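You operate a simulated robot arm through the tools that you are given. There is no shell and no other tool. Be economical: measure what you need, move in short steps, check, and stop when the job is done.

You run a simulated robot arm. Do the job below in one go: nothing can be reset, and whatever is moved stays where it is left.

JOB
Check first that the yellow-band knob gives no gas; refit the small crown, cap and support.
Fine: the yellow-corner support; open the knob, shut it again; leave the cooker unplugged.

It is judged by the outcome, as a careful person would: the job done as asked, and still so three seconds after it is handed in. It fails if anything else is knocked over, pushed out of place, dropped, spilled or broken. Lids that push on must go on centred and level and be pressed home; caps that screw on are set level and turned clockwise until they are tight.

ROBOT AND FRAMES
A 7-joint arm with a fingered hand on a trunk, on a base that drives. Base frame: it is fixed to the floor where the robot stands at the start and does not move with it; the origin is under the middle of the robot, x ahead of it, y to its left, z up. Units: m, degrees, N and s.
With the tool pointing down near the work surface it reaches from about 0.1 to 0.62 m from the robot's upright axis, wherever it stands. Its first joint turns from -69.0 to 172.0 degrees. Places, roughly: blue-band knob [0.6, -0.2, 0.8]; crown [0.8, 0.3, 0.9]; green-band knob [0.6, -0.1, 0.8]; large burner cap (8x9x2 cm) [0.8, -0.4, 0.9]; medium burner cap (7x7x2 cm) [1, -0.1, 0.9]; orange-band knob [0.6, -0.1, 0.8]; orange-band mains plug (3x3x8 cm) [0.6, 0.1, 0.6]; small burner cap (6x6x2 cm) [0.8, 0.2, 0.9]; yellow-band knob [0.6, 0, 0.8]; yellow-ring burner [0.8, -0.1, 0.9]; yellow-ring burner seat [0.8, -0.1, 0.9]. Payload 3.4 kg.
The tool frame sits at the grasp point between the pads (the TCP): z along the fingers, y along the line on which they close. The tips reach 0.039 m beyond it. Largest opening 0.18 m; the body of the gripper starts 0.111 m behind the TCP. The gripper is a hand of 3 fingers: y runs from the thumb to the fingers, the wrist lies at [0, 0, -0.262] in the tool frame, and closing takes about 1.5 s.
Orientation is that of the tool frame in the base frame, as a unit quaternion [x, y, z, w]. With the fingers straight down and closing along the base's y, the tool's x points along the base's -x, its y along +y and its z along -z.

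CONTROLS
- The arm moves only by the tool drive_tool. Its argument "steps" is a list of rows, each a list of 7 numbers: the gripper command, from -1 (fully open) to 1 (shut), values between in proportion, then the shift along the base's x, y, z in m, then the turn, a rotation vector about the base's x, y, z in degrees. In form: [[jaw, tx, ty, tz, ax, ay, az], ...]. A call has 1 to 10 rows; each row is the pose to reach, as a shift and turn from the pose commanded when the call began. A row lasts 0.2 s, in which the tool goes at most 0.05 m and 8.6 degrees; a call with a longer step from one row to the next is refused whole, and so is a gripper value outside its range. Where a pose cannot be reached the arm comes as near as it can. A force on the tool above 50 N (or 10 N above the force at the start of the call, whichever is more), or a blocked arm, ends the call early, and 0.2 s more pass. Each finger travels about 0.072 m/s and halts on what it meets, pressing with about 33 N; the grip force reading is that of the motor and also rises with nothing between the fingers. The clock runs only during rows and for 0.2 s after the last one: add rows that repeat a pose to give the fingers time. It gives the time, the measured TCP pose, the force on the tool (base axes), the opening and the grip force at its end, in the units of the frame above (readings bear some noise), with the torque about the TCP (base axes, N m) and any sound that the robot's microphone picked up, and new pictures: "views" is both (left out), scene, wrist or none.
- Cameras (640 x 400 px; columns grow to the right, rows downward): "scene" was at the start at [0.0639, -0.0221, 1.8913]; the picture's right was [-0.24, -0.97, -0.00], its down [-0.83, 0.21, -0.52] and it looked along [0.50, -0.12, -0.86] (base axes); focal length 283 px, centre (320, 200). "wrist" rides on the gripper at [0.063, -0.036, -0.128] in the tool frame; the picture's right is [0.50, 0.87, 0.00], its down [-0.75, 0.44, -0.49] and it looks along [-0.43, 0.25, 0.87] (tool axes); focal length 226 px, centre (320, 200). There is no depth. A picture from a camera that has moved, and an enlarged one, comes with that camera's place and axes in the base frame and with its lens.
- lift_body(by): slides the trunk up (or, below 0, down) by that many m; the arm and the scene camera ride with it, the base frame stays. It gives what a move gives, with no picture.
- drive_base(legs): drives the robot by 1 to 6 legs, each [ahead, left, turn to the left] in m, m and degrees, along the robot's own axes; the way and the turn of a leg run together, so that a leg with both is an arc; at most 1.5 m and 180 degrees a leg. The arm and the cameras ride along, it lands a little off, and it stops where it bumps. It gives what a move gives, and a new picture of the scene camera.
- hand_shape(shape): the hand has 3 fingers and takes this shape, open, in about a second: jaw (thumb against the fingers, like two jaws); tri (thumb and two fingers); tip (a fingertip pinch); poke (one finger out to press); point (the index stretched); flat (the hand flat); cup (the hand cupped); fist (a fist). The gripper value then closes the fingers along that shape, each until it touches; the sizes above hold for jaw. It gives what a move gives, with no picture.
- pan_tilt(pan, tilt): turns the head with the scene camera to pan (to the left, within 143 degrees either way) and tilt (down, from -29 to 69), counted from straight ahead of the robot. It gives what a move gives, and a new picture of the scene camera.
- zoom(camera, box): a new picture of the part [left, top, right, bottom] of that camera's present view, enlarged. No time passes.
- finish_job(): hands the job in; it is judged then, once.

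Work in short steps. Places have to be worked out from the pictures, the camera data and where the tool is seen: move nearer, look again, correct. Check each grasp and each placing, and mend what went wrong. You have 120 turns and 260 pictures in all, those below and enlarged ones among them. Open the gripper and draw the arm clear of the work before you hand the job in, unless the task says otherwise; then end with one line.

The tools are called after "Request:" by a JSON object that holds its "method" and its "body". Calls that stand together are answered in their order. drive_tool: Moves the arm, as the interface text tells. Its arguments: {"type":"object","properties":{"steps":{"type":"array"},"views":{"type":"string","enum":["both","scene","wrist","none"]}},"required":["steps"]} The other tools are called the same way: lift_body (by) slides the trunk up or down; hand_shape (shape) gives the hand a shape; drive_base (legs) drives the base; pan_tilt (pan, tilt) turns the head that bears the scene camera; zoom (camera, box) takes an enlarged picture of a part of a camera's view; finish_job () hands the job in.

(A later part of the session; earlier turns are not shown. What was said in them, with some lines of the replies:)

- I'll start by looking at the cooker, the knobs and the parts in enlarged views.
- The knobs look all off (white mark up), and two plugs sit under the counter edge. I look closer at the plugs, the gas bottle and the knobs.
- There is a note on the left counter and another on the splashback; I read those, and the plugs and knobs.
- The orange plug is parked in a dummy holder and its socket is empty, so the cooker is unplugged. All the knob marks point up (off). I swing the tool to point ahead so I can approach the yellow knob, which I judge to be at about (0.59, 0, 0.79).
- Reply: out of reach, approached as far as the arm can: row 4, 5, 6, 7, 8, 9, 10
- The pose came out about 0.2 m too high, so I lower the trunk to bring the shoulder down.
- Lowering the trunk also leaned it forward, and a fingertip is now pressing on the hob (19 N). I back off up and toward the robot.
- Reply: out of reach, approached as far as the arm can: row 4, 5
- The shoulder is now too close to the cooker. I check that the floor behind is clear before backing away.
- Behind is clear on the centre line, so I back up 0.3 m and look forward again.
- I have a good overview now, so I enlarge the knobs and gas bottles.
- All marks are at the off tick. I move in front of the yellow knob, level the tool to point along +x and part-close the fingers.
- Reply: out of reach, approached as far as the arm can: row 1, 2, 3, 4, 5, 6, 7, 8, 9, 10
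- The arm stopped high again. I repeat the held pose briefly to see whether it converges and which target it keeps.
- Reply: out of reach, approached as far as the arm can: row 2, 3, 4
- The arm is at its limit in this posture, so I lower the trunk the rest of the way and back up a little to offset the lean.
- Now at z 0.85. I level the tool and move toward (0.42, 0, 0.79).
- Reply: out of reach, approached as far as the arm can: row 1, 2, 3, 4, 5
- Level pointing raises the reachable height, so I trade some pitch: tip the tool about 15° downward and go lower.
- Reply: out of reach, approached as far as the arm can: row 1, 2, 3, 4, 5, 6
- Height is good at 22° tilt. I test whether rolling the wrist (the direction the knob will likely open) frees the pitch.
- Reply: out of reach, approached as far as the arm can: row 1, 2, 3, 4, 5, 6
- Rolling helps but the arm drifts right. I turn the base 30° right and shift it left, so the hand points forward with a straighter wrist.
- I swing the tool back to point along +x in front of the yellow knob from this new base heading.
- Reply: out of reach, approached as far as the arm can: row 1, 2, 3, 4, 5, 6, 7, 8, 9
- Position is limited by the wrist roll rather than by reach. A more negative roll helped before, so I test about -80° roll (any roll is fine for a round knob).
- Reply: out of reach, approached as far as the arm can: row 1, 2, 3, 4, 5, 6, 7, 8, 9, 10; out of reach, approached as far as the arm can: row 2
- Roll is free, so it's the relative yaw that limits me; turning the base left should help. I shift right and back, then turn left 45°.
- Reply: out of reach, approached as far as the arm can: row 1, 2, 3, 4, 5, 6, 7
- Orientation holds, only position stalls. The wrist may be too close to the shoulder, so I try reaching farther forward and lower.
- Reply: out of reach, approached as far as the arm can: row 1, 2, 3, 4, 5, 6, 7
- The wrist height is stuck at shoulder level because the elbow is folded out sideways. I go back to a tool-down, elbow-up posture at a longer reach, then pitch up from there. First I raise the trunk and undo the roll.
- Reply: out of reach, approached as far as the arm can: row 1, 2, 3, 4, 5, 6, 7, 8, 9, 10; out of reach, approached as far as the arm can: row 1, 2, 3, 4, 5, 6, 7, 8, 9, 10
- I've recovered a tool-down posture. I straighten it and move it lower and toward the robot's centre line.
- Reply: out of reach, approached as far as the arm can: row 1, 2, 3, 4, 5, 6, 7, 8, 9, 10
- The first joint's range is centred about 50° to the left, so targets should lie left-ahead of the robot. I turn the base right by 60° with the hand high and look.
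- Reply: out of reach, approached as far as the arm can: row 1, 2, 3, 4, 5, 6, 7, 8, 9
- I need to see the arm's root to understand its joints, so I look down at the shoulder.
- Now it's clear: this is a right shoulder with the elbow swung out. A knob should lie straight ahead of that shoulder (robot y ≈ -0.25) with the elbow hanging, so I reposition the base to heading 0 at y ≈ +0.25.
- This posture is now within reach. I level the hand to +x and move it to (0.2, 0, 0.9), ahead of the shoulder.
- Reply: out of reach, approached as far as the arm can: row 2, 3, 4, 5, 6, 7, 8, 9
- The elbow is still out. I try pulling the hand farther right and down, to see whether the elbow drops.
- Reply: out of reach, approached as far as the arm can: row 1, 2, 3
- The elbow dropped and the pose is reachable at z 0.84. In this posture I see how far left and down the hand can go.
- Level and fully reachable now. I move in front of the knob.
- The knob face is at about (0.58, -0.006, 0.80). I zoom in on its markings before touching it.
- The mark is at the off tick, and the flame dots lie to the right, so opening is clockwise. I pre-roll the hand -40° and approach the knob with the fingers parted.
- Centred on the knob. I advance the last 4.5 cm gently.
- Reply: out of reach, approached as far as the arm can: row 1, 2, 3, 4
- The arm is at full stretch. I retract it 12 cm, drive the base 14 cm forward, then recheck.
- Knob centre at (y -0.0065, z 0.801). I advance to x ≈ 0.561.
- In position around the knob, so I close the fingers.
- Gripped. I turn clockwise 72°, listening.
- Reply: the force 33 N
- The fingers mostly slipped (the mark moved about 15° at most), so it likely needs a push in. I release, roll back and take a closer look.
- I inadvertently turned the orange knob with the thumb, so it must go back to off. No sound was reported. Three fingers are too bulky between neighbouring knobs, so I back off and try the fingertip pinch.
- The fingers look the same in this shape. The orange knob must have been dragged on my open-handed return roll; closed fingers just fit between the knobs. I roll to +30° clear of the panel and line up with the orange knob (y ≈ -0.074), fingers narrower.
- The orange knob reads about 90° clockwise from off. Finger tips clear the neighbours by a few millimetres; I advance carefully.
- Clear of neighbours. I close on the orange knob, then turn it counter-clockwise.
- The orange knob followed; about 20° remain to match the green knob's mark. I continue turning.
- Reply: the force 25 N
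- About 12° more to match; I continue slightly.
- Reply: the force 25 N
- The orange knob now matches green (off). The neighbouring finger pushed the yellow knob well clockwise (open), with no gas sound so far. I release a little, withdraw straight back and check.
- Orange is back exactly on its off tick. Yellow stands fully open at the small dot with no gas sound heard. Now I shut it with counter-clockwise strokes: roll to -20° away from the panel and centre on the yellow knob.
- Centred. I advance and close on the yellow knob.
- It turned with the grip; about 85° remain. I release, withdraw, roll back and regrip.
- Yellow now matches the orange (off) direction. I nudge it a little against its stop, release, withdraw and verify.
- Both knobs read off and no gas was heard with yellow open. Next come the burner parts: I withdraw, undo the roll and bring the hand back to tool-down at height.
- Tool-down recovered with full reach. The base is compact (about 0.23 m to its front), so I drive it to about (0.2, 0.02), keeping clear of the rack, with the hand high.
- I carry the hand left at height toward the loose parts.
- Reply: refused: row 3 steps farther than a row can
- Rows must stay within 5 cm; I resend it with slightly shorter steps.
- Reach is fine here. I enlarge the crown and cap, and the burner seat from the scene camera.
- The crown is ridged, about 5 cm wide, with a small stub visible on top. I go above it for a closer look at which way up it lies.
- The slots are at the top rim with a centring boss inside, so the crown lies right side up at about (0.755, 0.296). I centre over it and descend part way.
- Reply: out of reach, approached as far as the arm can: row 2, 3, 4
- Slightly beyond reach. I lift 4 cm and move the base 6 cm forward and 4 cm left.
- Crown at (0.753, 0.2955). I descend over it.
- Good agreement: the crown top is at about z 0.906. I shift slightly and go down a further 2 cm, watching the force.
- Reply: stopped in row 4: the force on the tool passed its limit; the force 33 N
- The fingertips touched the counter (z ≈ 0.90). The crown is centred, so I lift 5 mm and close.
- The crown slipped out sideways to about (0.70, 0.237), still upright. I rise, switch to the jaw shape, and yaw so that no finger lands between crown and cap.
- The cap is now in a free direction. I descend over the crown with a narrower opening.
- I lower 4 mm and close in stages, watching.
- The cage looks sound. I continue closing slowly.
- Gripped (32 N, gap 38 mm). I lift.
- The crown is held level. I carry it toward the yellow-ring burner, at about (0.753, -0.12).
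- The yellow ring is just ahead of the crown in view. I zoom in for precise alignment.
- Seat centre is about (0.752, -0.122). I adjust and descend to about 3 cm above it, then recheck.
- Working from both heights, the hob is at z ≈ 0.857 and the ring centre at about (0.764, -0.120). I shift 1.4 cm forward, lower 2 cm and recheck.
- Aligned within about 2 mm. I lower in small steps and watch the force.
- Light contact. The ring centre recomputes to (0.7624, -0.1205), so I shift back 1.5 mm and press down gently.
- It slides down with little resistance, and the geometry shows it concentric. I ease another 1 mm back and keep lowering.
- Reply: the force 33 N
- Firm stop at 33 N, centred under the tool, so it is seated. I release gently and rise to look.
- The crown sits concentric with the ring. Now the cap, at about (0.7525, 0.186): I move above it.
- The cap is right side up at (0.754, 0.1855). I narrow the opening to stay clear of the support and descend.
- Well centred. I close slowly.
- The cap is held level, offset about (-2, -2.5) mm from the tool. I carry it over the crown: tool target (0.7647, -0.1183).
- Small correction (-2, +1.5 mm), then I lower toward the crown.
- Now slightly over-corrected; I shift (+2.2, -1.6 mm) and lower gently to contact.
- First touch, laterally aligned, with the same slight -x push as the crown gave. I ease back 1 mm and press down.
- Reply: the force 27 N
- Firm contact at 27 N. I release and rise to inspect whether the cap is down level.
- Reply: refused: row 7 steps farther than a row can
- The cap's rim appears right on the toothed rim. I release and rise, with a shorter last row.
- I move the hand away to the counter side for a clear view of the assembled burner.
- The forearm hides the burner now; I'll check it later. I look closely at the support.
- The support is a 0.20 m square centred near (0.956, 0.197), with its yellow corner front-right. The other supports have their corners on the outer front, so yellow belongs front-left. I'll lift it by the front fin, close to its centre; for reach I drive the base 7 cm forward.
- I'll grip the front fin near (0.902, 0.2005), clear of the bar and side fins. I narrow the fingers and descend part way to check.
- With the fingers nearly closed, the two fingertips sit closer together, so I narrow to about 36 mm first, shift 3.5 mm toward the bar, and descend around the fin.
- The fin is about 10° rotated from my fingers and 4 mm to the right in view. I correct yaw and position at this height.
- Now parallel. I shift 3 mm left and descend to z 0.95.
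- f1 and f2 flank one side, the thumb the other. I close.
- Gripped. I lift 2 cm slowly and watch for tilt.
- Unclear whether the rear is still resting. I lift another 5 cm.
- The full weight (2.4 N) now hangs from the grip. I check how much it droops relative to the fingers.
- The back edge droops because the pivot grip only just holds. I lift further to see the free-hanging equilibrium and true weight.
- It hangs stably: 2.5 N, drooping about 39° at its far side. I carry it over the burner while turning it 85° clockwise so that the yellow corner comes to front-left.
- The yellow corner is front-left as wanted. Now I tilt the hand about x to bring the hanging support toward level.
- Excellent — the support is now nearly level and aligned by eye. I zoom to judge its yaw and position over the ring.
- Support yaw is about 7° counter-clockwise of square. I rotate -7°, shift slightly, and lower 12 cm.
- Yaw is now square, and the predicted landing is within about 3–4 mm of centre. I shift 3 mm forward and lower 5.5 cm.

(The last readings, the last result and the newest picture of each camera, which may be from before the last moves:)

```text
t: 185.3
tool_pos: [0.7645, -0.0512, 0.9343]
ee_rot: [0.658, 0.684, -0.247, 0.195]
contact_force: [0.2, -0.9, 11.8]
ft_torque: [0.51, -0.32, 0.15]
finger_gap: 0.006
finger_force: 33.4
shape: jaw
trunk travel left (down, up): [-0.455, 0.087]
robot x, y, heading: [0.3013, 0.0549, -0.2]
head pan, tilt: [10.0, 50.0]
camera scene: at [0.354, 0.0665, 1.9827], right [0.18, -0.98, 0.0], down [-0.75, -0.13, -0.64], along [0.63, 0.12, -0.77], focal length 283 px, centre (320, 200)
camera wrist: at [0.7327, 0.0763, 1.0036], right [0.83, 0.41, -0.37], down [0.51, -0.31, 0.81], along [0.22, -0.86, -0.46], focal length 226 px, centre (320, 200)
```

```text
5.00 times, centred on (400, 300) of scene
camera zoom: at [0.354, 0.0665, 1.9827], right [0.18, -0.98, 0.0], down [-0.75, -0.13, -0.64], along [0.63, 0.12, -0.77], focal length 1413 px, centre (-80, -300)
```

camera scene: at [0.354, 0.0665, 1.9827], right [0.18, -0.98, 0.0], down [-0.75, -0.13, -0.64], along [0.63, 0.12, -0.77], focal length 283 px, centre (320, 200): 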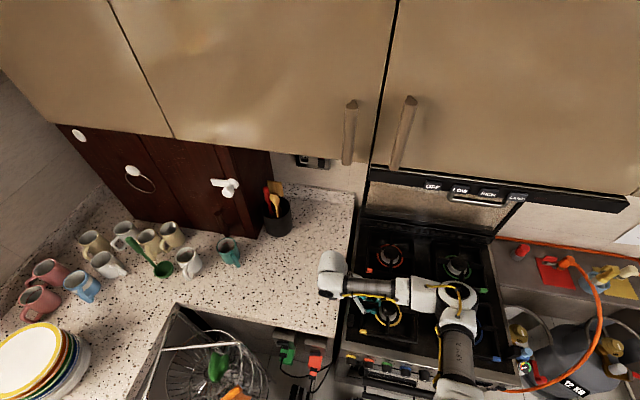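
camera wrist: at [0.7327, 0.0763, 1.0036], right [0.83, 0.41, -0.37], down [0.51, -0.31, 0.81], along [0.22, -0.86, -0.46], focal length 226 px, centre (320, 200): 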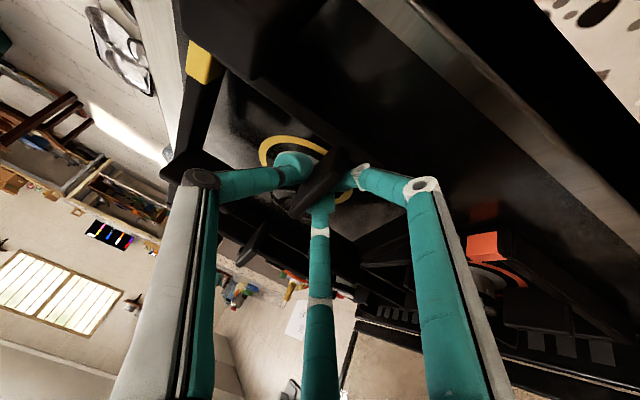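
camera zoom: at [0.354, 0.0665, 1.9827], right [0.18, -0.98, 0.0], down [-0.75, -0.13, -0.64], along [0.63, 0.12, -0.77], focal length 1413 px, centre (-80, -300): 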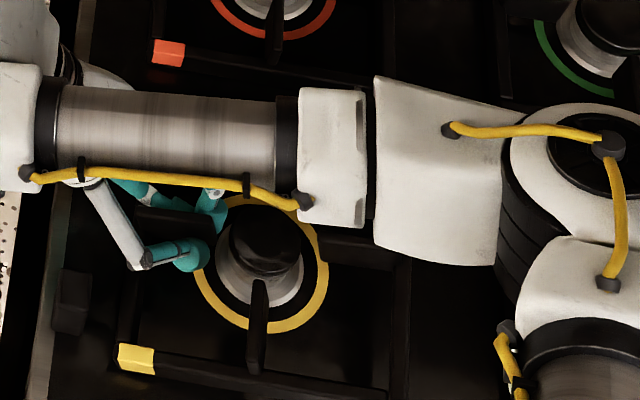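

Contact (about 14 N) on the gripped side; the support looks level. I lower a few more millimetres to let it settle and watch the readings.

Request:
{"method": "drive_tool", "body": {"steps": [[1, 0, 0, -0.003, 0, 0, 0], [1, 0, 0, -0.006, 0, 0, 0]], "views": "wrist"}}

Request:
{"method": "zoom", "body": {"camera": "wrist", "box": [140, 20, 400, 260]}}

Request:
{"method": "zoom", "body": {"camera": "scene", "box": [340, 280, 440, 360]}}

```text
t: 185.9
tool_pos: [0.7649, -0.0502, 0.9315]
ee_rot: [0.658, 0.683, -0.246, 0.198]
contact_force: [3.7, -4.3, 39.8]
ft_torque: [0.87, -0.73, 0.42]
finger_gap: 0.0054
finger_force: 33.2
shape: jaw
trunk travel left (down, up): [-0.455, 0.087]
robot x, y, heading: [0.3015, 0.0546, 0.3]
head pan, tilt: [10.0, 50.0]
camera wrist: at [0.7326, 0.0757, 0.999], right [0.84, 0.41, -0.36], down [0.5, -0.31, 0.81], along [0.22, -0.86, -0.46], focal length 226 px, centre (320, 200)
```

wrist: 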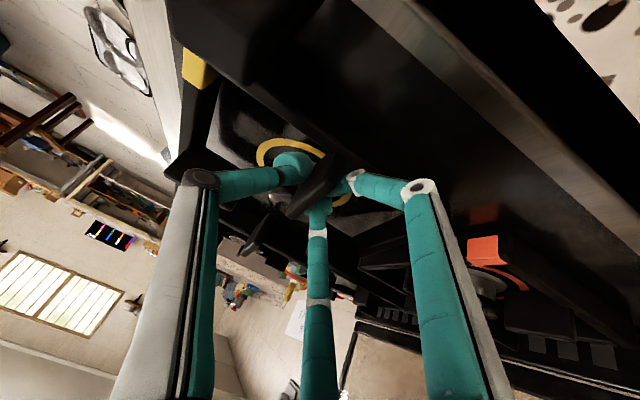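

```text
1.67 times, centred on (270, 140) of wrist
camera zoom: at [0.7326, 0.0757, 0.999], right [0.84, 0.41, -0.36], down [0.5, -0.31, 0.81], along [0.22, -0.86, -0.46], focal length 377 px, centre (403, 300)
```

zoom: 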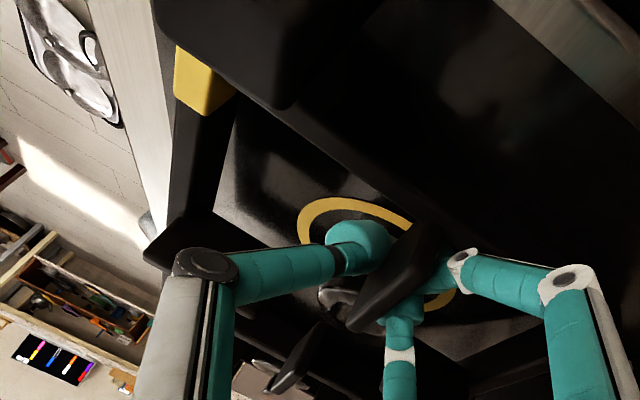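

```text
5.00 times, centred on (390, 320) of scene
camera zoom: at [0.3498, 0.0649, 1.9831], right [0.18, -0.98, 0.0], down [-0.75, -0.13, -0.64], along [0.63, 0.12, -0.77], focal length 1413 px, centre (-30, -400)
```

zoom: 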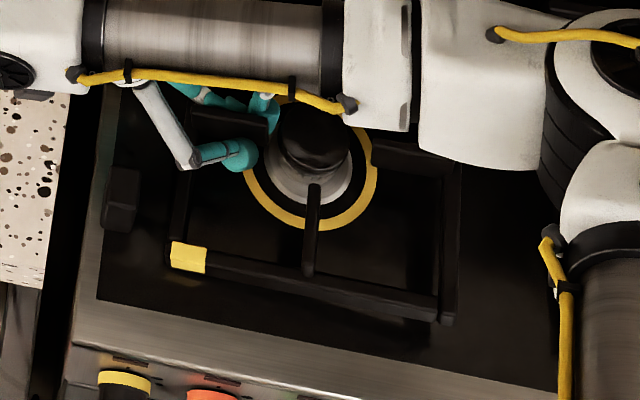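

Rigid contact at 40 N and the frame looks level, so it is standing on the hob. I ease the pressure, open the fingers and back out along the finger axis.

Request:
{"method": "drive_tool", "body": {"steps": [[1, 0, 0, 0.004, 0, 0, 0], [0.85, 0, 0, 0.004, 0, 0, 0], [0.7, 0, 0, 0.004, 0, 0, 0], [0.6, 0, 0, 0.004, 0, 0, 0], [0.6, 0.001, 0.012, 0.02, 0, 0, 0], [0.6, 0.002, 0.03, 0.045, 0, 0, 0], [0.6, 0.004, 0.05, 0.075, 0, 0, 0], [0.5, 0.006, 0.07, 0.105, 0, 0, 0]], "views": "wrist"}}

Request:
{"method": "zoom", "body": {"camera": "scene", "box": [340, 270, 440, 350]}}

```text
t: 187.7
tool_pos: [0.769, 0.022, 1.0335]
ee_rot: [0.658, 0.683, -0.25, 0.194]
contact_force: [-0.2, -0.8, 0.6]
ft_torque: [0.0, -0.04, -0.03]
finger_gap: 0.0449
finger_force: 0.2
shape: jaw
trunk travel left (down, up): [-0.455, 0.087]
robot x, y, heading: [0.3026, 0.0514, 0.3]
head pan, tilt: [10.0, 50.0]
camera wrist: at [0.7391, 0.1489, 1.102], right [0.83, 0.41, -0.37], down [0.51, -0.31, 0.8], along [0.22, -0.86, -0.46], focal length 226 px, centre (320, 200)
```

wrist: 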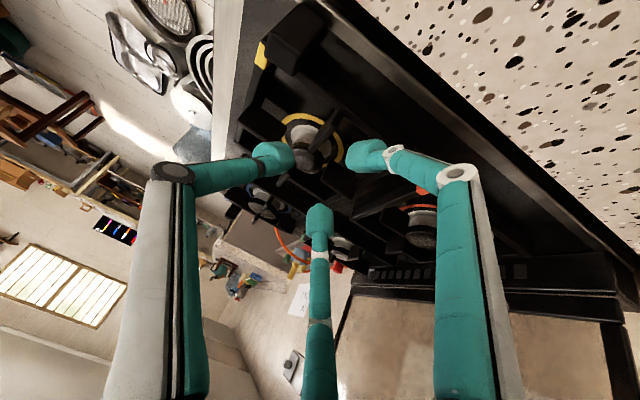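

```text
5.00 times, centred on (390, 310) of scene
camera zoom: at [0.3568, 0.0699, 1.9823], right [0.18, -0.98, 0.0], down [-0.76, -0.14, -0.64], along [0.63, 0.11, -0.77], focal length 1413 px, centre (-30, -350)
```

zoom: 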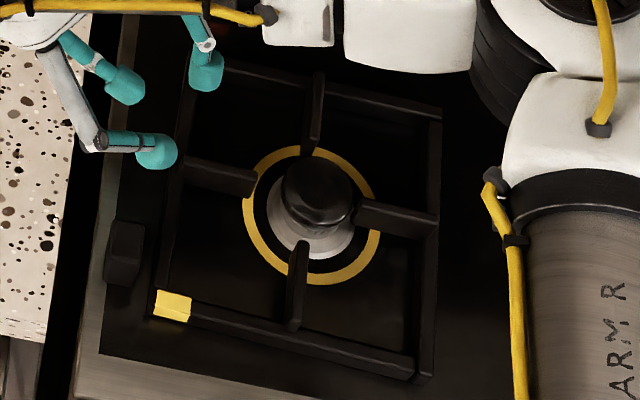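

The support stands with its yellow corner front-left. I enlarge to check centring and that cap and crown are undisturbed.

Request:
{"method": "zoom", "body": {"camera": "scene", "box": [368, 285, 424, 330]}}

Request:
{"method": "zoom", "body": {"camera": "wrist", "box": [220, 20, 420, 200]}}

Request:
{"method": "zoom", "body": {"camera": "scene", "box": [330, 230, 510, 370]}}

```text
8.89 times, centred on (396, 308) of scene
camera zoom: at [0.3568, 0.0699, 1.9823], right [0.18, -0.98, 0.0], down [-0.76, -0.14, -0.64], along [0.63, 0.11, -0.77], focal length 2513 px, centre (-356, -756)
```

zoom: 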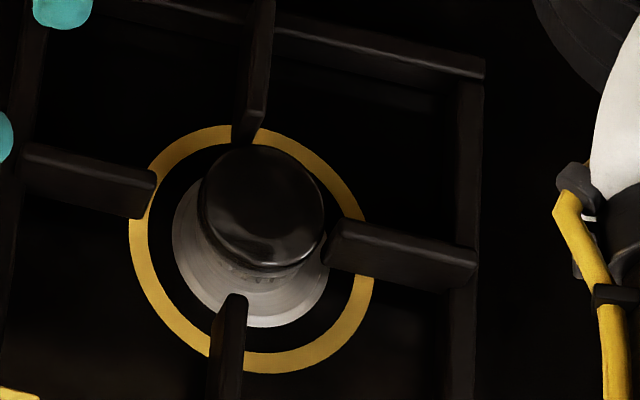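

```text
2.22 times, centred on (320, 110) of wrist
camera zoom: at [0.7391, 0.1489, 1.102], right [0.83, 0.41, -0.37], down [0.51, -0.31, 0.8], along [0.22, -0.86, -0.46], focal length 502 px, centre (320, 400)
```

zoom: 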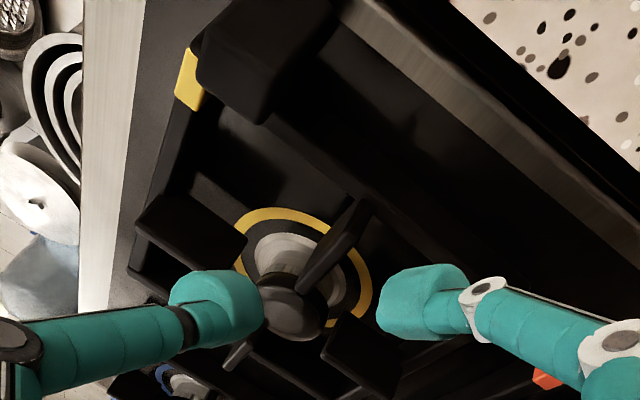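

```text
2.86 times, centred on (420, 300) of scene
camera zoom: at [0.3568, 0.0699, 1.9823], right [0.18, -0.98, 0.0], down [-0.76, -0.14, -0.64], along [0.63, 0.11, -0.77], focal length 808 px, centre (34, -86)
```

zoom: 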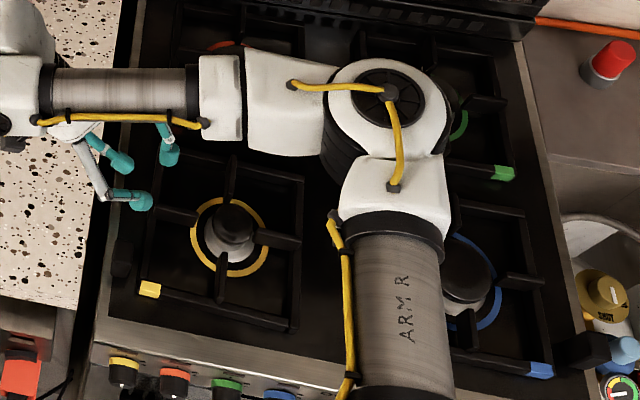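

All parts look right; only the support sits about 6–7 mm too far left. I straighten the hand, close the fingers and will nudge the left bar gently to the right.

Request:
{"method": "drive_tool", "body": {"steps": [[0.7, 0, 0.006, 0, 7.2, 0, 0], [0.9, 0, 0.012, 0, 14.4, 0, 0], [1, 0, 0.018, -0.01, 21.6, 0, 0], [1, 0, 0.02, -0.03, 28.8, 0, 0], [1, 0, 0.02, -0.05, 36, 0, 0], [1, 0, 0.02, -0.06, 36, 0, 0]], "views": "both"}}

Request:
{"method": "zoom", "body": {"camera": "wrist", "box": [220, 20, 420, 240]}}

Request:
{"method": "zoom", "body": {"camera": "scene", "box": [340, 270, 440, 350]}}

```text
t: 189.1
tool_pos: [0.7687, 0.0383, 0.9722]
ee_rot: [0.685, 0.728, -0.025, -0.019]
contact_force: [0.6, 0.6, -0.2]
ft_torque: [0.04, 0.02, 0.02]
finger_gap: 0.0
finger_force: 33.2
shape: jaw
trunk travel left (down, up): [-0.455, 0.087]
robot x, y, heading: [0.3006, 0.0552, 0.1]
head pan, tilt: [10.0, 50.0]
camera scene: at [0.3576, 0.0629, 1.9823], right [0.18, -0.98, 0.0], down [-0.76, -0.13, -0.64], along [0.63, 0.12, -0.77], focal length 283 px, centre (320, 200)
camera wrist: at [0.738, 0.1011, 1.1012], right [0.83, 0.55, -0.06], down [0.51, -0.72, 0.47], along [0.22, -0.42, -0.88], focal length 226 px, centre (320, 200)
```

scene: 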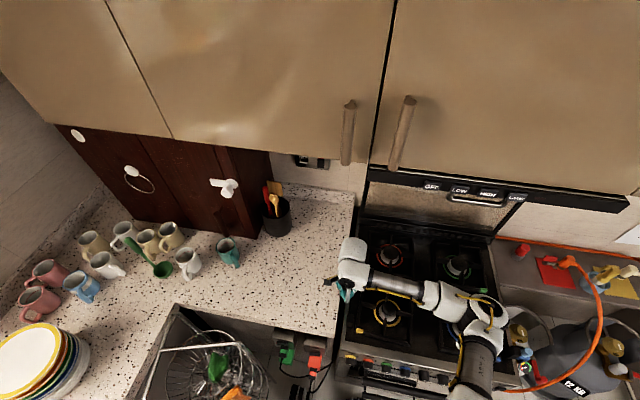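
wrist: 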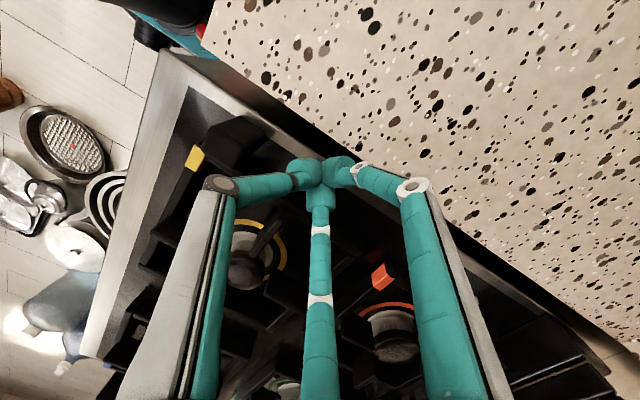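

```text
1.82 times, centred on (320, 130) of wrist
camera zoom: at [0.738, 0.1011, 1.1012], right [0.83, 0.55, -0.06], down [0.51, -0.72, 0.47], along [0.22, -0.42, -0.88], focal length 411 px, centre (320, 327)
```

zoom: 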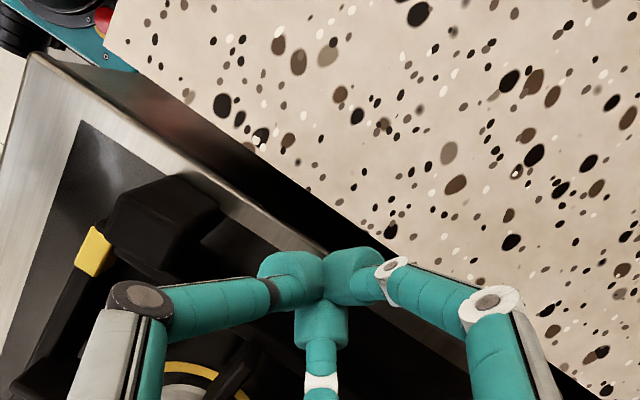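

```text
5.00 times, centred on (390, 310) of scene
camera zoom: at [0.3576, 0.0629, 1.9823], right [0.18, -0.98, 0.0], down [-0.76, -0.13, -0.64], along [0.63, 0.12, -0.77], focal length 1413 px, centre (-30, -350)
```

zoom: 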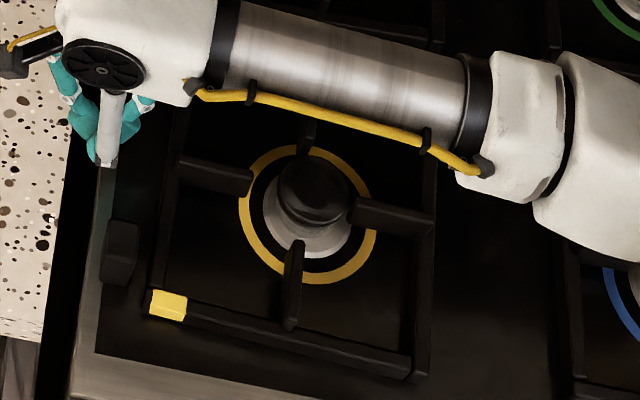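

There's about 4 cm of free hob between the left bar and the rim. I position the closed fingertips there and descend to bar height.

Request:
{"method": "drive_tool", "body": {"steps": [[1, 0, -0.012, 0, 0, 0, 0], [1, 0, -0.024, 0, 0, 0, 0], [1, 0, -0.024, -0.015, 0, 0, 0], [1, 0, -0.024, -0.03, 0, 0, 0], [1, 0, -0.024, -0.042, 0, 0, 0]], "views": "wrist"}}

Request:
{"method": "zoom", "body": {"camera": "wrist", "box": [180, 40, 420, 280]}}

Request:
{"method": "zoom", "body": {"camera": "scene", "box": [340, 270, 440, 350]}}

```text
t: 190.3
tool_pos: [0.7684, 0.0166, 0.9286]
ee_rot: [0.685, 0.727, -0.025, -0.019]
contact_force: [-0.8, 0.5, -0.6]
ft_torque: [0.03, 0.01, 0.0]
finger_gap: 0.0001
finger_force: 32.5
shape: jaw
trunk travel left (down, up): [-0.455, 0.087]
robot x, y, heading: [0.3008, 0.056, 0.0]
head pan, tilt: [10.0, 50.0]
camera wrist: at [0.7376, 0.0788, 1.0588], right [0.83, 0.55, -0.06], down [0.51, -0.72, 0.47], along [0.22, -0.42, -0.88], focal length 226 px, centre (320, 200)
```

wrist: 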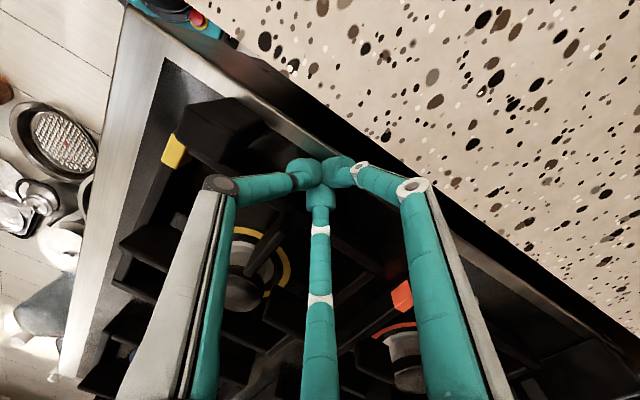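

```text
1.67 times, centred on (300, 160) of wrist
camera zoom: at [0.7376, 0.0788, 1.0588], right [0.83, 0.55, -0.06], down [0.51, -0.72, 0.47], along [0.22, -0.42, -0.88], focal length 377 px, centre (353, 267)
```

zoom: 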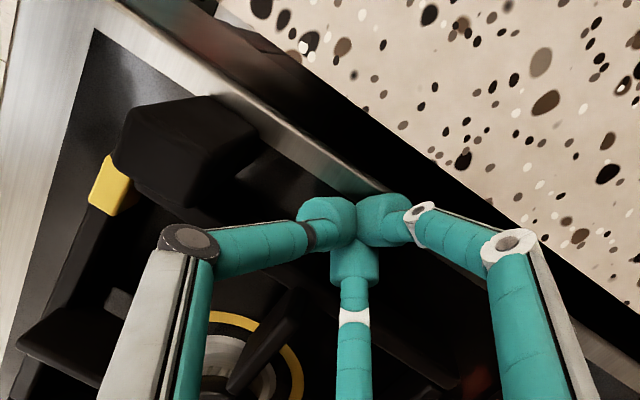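

```text
5.00 times, centred on (390, 310) of scene
camera zoom: at [0.3571, 0.0655, 1.9823], right [0.18, -0.98, 0.0], down [-0.76, -0.13, -0.64], along [0.63, 0.12, -0.77], focal length 1413 px, centre (-30, -350)
```

zoom: 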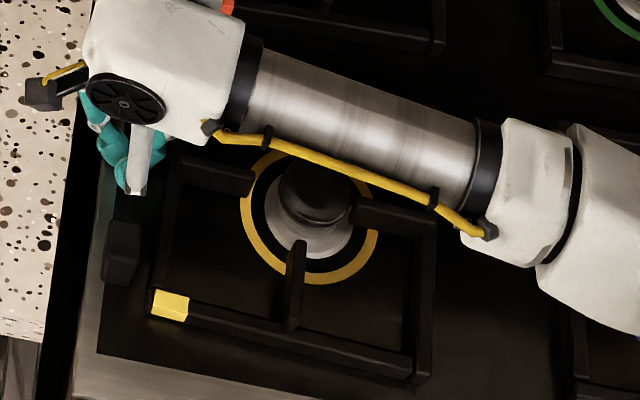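

The tips are beside the bar with no contact yet. I push slowly 2 cm to the right and check.

Request:
{"method": "drive_tool", "body": {"steps": [[1, 0, -0.004, -0.004, 0, 0, 0], [1, 0, -0.008, -0.004, 0, 0, 0], [1, 0, -0.012, -0.004, 0, 0, 0], [1, 0, -0.015, -0.004, 0, 0, 0]], "views": "none"}}

Request:
{"method": "zoom", "body": {"camera": "scene", "box": [340, 270, 440, 350]}}

```text
t: 191.3
tool_pos: [0.7686, 0.0011, 0.9252]
ee_rot: [0.686, 0.727, -0.025, -0.019]
contact_force: [1.1, 2.2, 2.3]
ft_torque: [-0.05, -0.02, -0.01]
finger_gap: 0.0005
finger_force: 32.7
shape: jaw
trunk travel left (down, up): [-0.455, 0.087]
robot x, y, heading: [0.3013, 0.052, 0.4]
head pan, tilt: [10.0, 50.0]
```

```text
5.00 times, centred on (390, 310) of scene
camera zoom: at [0.3564, 0.0655, 1.9824], right [0.18, -0.98, 0.0], down [-0.76, -0.13, -0.64], along [0.63, 0.12, -0.77], focal length 1413 px, centre (-30, -350)
```

zoom: 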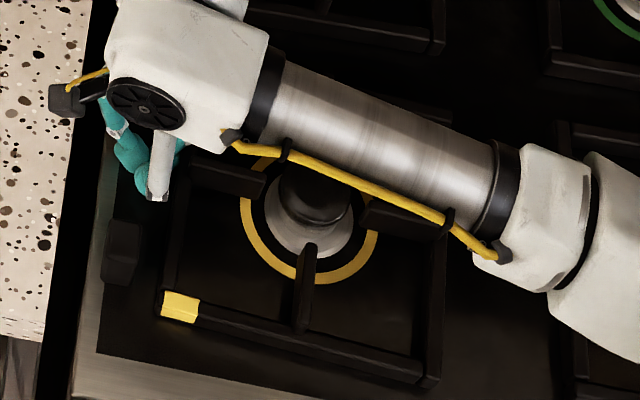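

The support moved about 8 mm right, now roughly centred. I back off, rise, and move the hand clear for a full check.

Request:
{"method": "drive_tool", "body": {"steps": [[1, 0, 0.008, 0.0, 0, 0, 0], [1, 0, 0.015, 0.01, 0, 0, 0], [1, 0, 0.02, 0.05, 0, 0, 0], [1, 0, 0.03, 0.09, 0, 0, 0], [0.8, -0.01, 0.07, 0.11, 0, 0, 0], [0.6, -0.02, 0.11, 0.13, 0, 0, 0], [0.4, -0.04, 0.15, 0.15, 0, 0, 0], [0.2, -0.06, 0.19, 0.16, 0, 0, 0]], "views": "scene"}}

Request:
{"method": "zoom", "body": {"camera": "scene", "box": [340, 270, 440, 350]}}

Request:
{"method": "zoom", "body": {"camera": "scene", "box": [368, 285, 424, 330]}}

```text
t: 193.1
tool_pos: [0.706, 0.1921, 1.0866]
ee_rot: [0.686, 0.727, -0.026, -0.019]
contact_force: [-0.8, -0.3, 0.4]
ft_torque: [-0.02, 0.01, 0.01]
finger_gap: 0.0714
finger_force: 0.1
shape: jaw
trunk travel left (down, up): [-0.455, 0.087]
robot x, y, heading: [0.3031, 0.056, 0.2]
head pan, tilt: [10.0, 50.0]
camera scene: at [0.3562, 0.0721, 1.9823], right [0.18, -0.98, 0.0], down [-0.76, -0.14, -0.64], along [0.63, 0.11, -0.77], focal length 283 px, centre (320, 200)
```

scene: 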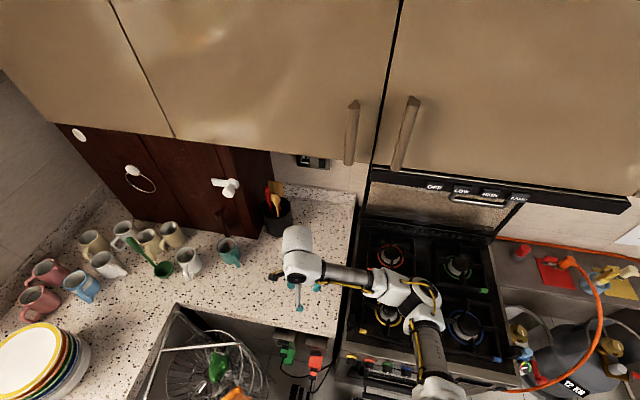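

```text
5.00 times, centred on (390, 310) of scene
camera zoom: at [0.3562, 0.0721, 1.9823], right [0.18, -0.98, 0.0], down [-0.76, -0.14, -0.64], along [0.63, 0.11, -0.77], focal length 1413 px, centre (-30, -350)
```

zoom: 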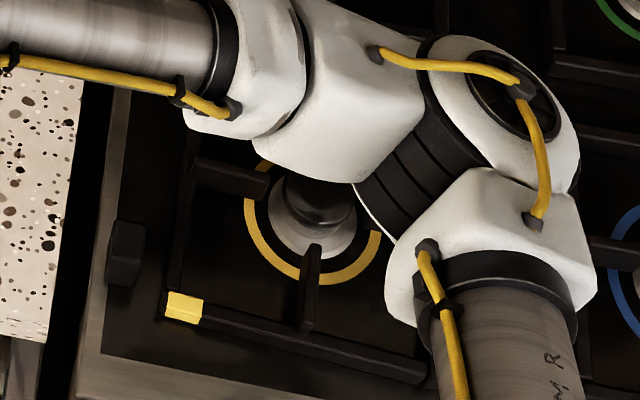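

```text
8.89 times, centred on (396, 308) of scene
camera zoom: at [0.3562, 0.0721, 1.9823], right [0.18, -0.98, 0.0], down [-0.76, -0.14, -0.64], along [0.63, 0.11, -0.77], focal length 2513 px, centre (-356, -756)
```

zoom: 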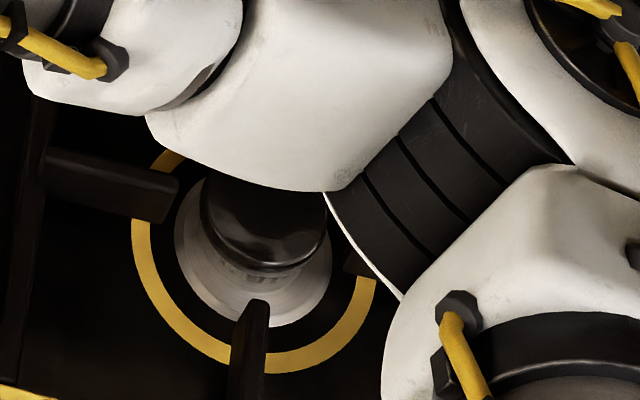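

I back the base away to clear the work and take a clean look at everything.

Request:
{"method": "drive_base", "body": {"legs": [[-0.45, 0, 0]]}}

Request:
{"method": "pan_tilt", "body": {"pan": -12, "tilt": 45}}

Request:
{"method": "zoom", "body": {"camera": "scene", "box": [220, 150, 380, 280]}}

```text
t: 195.9
tool_pos: [0.2495, 0.1903, 1.0848]
ee_rot: [0.683, 0.73, -0.025, -0.019]
contact_force: [0.1, 0.0, 0.7]
ft_torque: [-0.01, 0.01, 0.04]
finger_gap: 0.0717
finger_force: 0.0
shape: jaw
trunk travel left (down, up): [-0.455, 0.087]
robot x, y, heading: [-0.1552, 0.0525, 0.6]
head pan, tilt: [10.0, 50.0]
camera scene: at [-0.099, 0.0667, 1.9823], right [0.18, -0.98, 0.0], down [-0.75, -0.14, -0.64], along [0.63, 0.12, -0.77], focal length 283 px, centre (320, 200)
```

scene: 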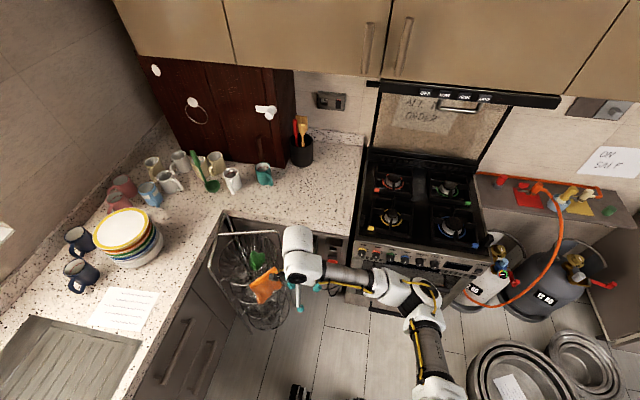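

```text
t: 196.7
tool_pos: [0.2475, 0.1894, 1.0859]
ee_rot: [0.683, 0.73, -0.024, -0.018]
contact_force: [0.4, 0.0, 0.5]
ft_torque: [-0.03, 0.01, -0.01]
finger_gap: 0.0714
finger_force: 0.1
shape: jaw
trunk travel left (down, up): [-0.455, 0.087]
robot x, y, heading: [-0.1525, 0.0526, 0.7]
head pan, tilt: [-12.0, 45.0]
camera scene: at [-0.0943, 0.035, 1.9892], right [-0.2, -0.98, 0.0], down [-0.7, 0.14, -0.7], along [0.69, -0.14, -0.71], focal length 283 px, centre (320, 200)
```

scene: 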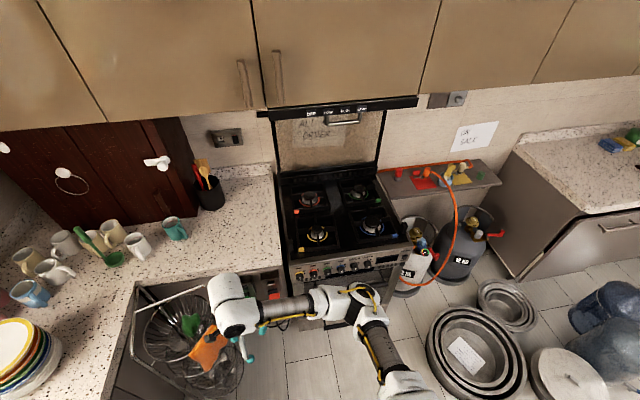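

```text
3.08 times, centred on (300, 215) of scene
camera zoom: at [-0.0943, 0.035, 1.9892], right [-0.2, -0.98, 0.0], down [-0.7, 0.14, -0.7], along [0.69, -0.14, -0.71], focal length 870 px, centre (382, 154)
```

zoom: 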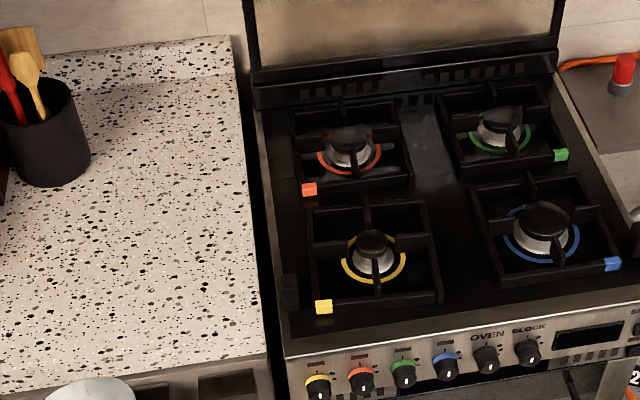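

The cooker looks right. I zoom once more on the yellow burner and on the knobs.

Request:
{"method": "zoom", "body": {"camera": "scene", "box": [285, 205, 345, 260]}}

Request:
{"method": "zoom", "body": {"camera": "scene", "box": [285, 250, 365, 300]}}

Request:
{"method": "zoom", "body": {"camera": "scene", "box": [280, 170, 400, 260]}}

```text
7.27 times, centred on (315, 232) of scene
camera zoom: at [-0.0943, 0.035, 1.9892], right [-0.2, -0.98, 0.0], down [-0.7, 0.14, -0.7], along [0.69, -0.14, -0.71], focal length 2056 px, centre (356, -36)
```

zoom: 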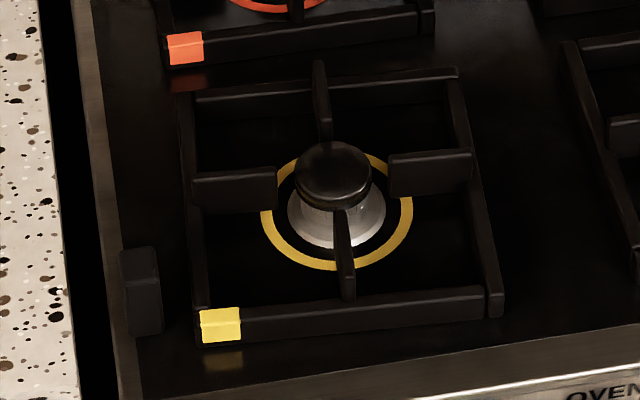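

```text
8.00 times, centred on (325, 275) of scene
camera zoom: at [-0.0943, 0.035, 1.9892], right [-0.2, -0.98, 0.0], down [-0.7, 0.14, -0.7], along [0.69, -0.14, -0.71], focal length 2262 px, centre (280, -400)
```

zoom: 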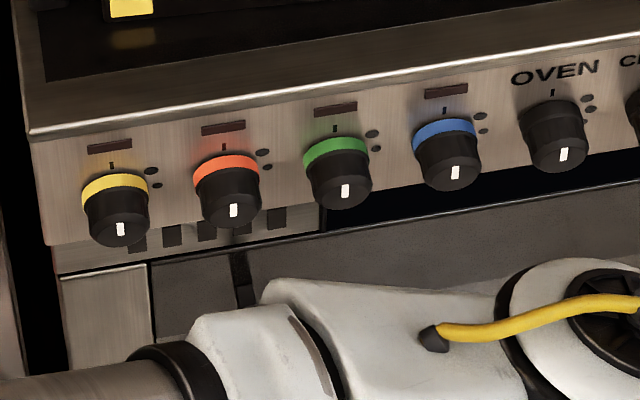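

```text
4.44 times, centred on (340, 215) of scene
camera zoom: at [-0.0943, 0.035, 1.9892], right [-0.2, -0.98, 0.0], down [-0.7, 0.14, -0.7], along [0.69, -0.14, -0.71], focal length 1256 px, centre (231, 133)
```

zoom: 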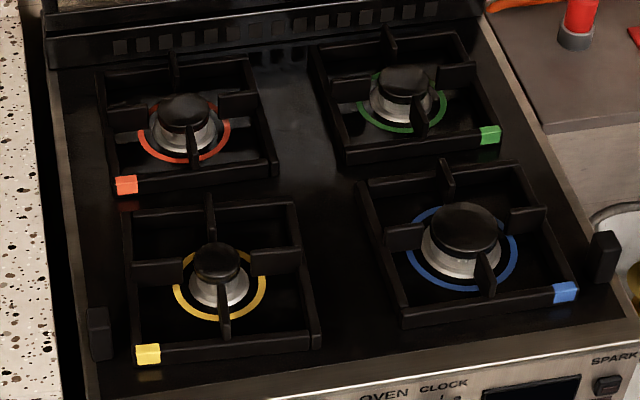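

Knob marks are all at off, and the support matches its neighbours. One last close look at the cap-to-crown fit compared with a neighbour.

Request:
{"method": "zoom", "body": {"camera": "scene", "box": [304, 222, 330, 244]}}

Request:
{"method": "zoom", "body": {"camera": "scene", "box": [298, 188, 328, 212]}}

```text
16.00 times, centred on (317, 233) of scene
camera zoom: at [-0.0943, 0.035, 1.9892], right [-0.2, -0.98, 0.0], down [-0.7, 0.14, -0.7], along [0.69, -0.14, -0.71], focal length 4523 px, centre (368, -328)
```

zoom: 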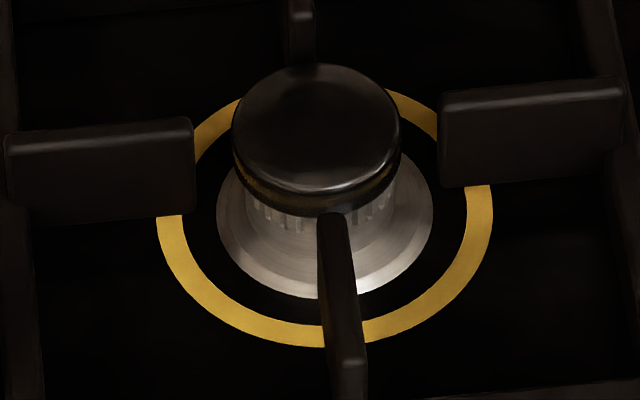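

```text
16.00 times, centred on (313, 200) of scene
camera zoom: at [-0.0943, 0.035, 1.9892], right [-0.2, -0.98, 0.0], down [-0.7, 0.14, -0.7], along [0.69, -0.14, -0.71], focal length 4523 px, centre (432, 200)
```

zoom: 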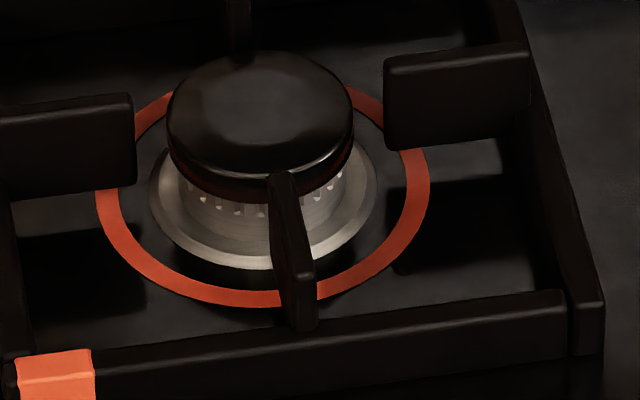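

The fit matches the neighbouring burner exactly, and nothing else has moved. I open the hand fully, raise it clear and hand in.

Request:
{"method": "drive_tool", "body": {"steps": [[0, -0.02, -0.03, 0.03, 0, 0, 0], [-0.5, -0.04, -0.06, 0.05, 0, 0, 0], [-1, -0.05, -0.09, 0.06, 0, 0, 0], [-1, -0.05, -0.09, 0.06, 0, 0, 0]], "views": "none"}}

Request:
{"method": "finish_job", "body": {}}

```text
t: 197.7
tool_pos: [0.1976, 0.0991, 1.1466]
ee_rot: [0.683, 0.73, -0.025, -0.018]
contact_force: [-0.3, 0.5, 0.3]
ft_torque: [-0.02, 0.01, 0.0]
finger_gap: 0.1796
finger_force: 0.0
shape: jaw
trunk travel left (down, up): [-0.455, 0.087]
robot x, y, heading: [-0.1559, 0.0516, 0.7]
head pan, tilt: [-12.0, 45.0]
```

```text
The job is handed in.
```

The yellow-band knob was opened with no gas heard and shut again; the small crown, cap and yellow-corner support are refitted; the cooker is still unplugged. While testing I knocked the orange-band knob open by accident, and turned it back to its off mark.
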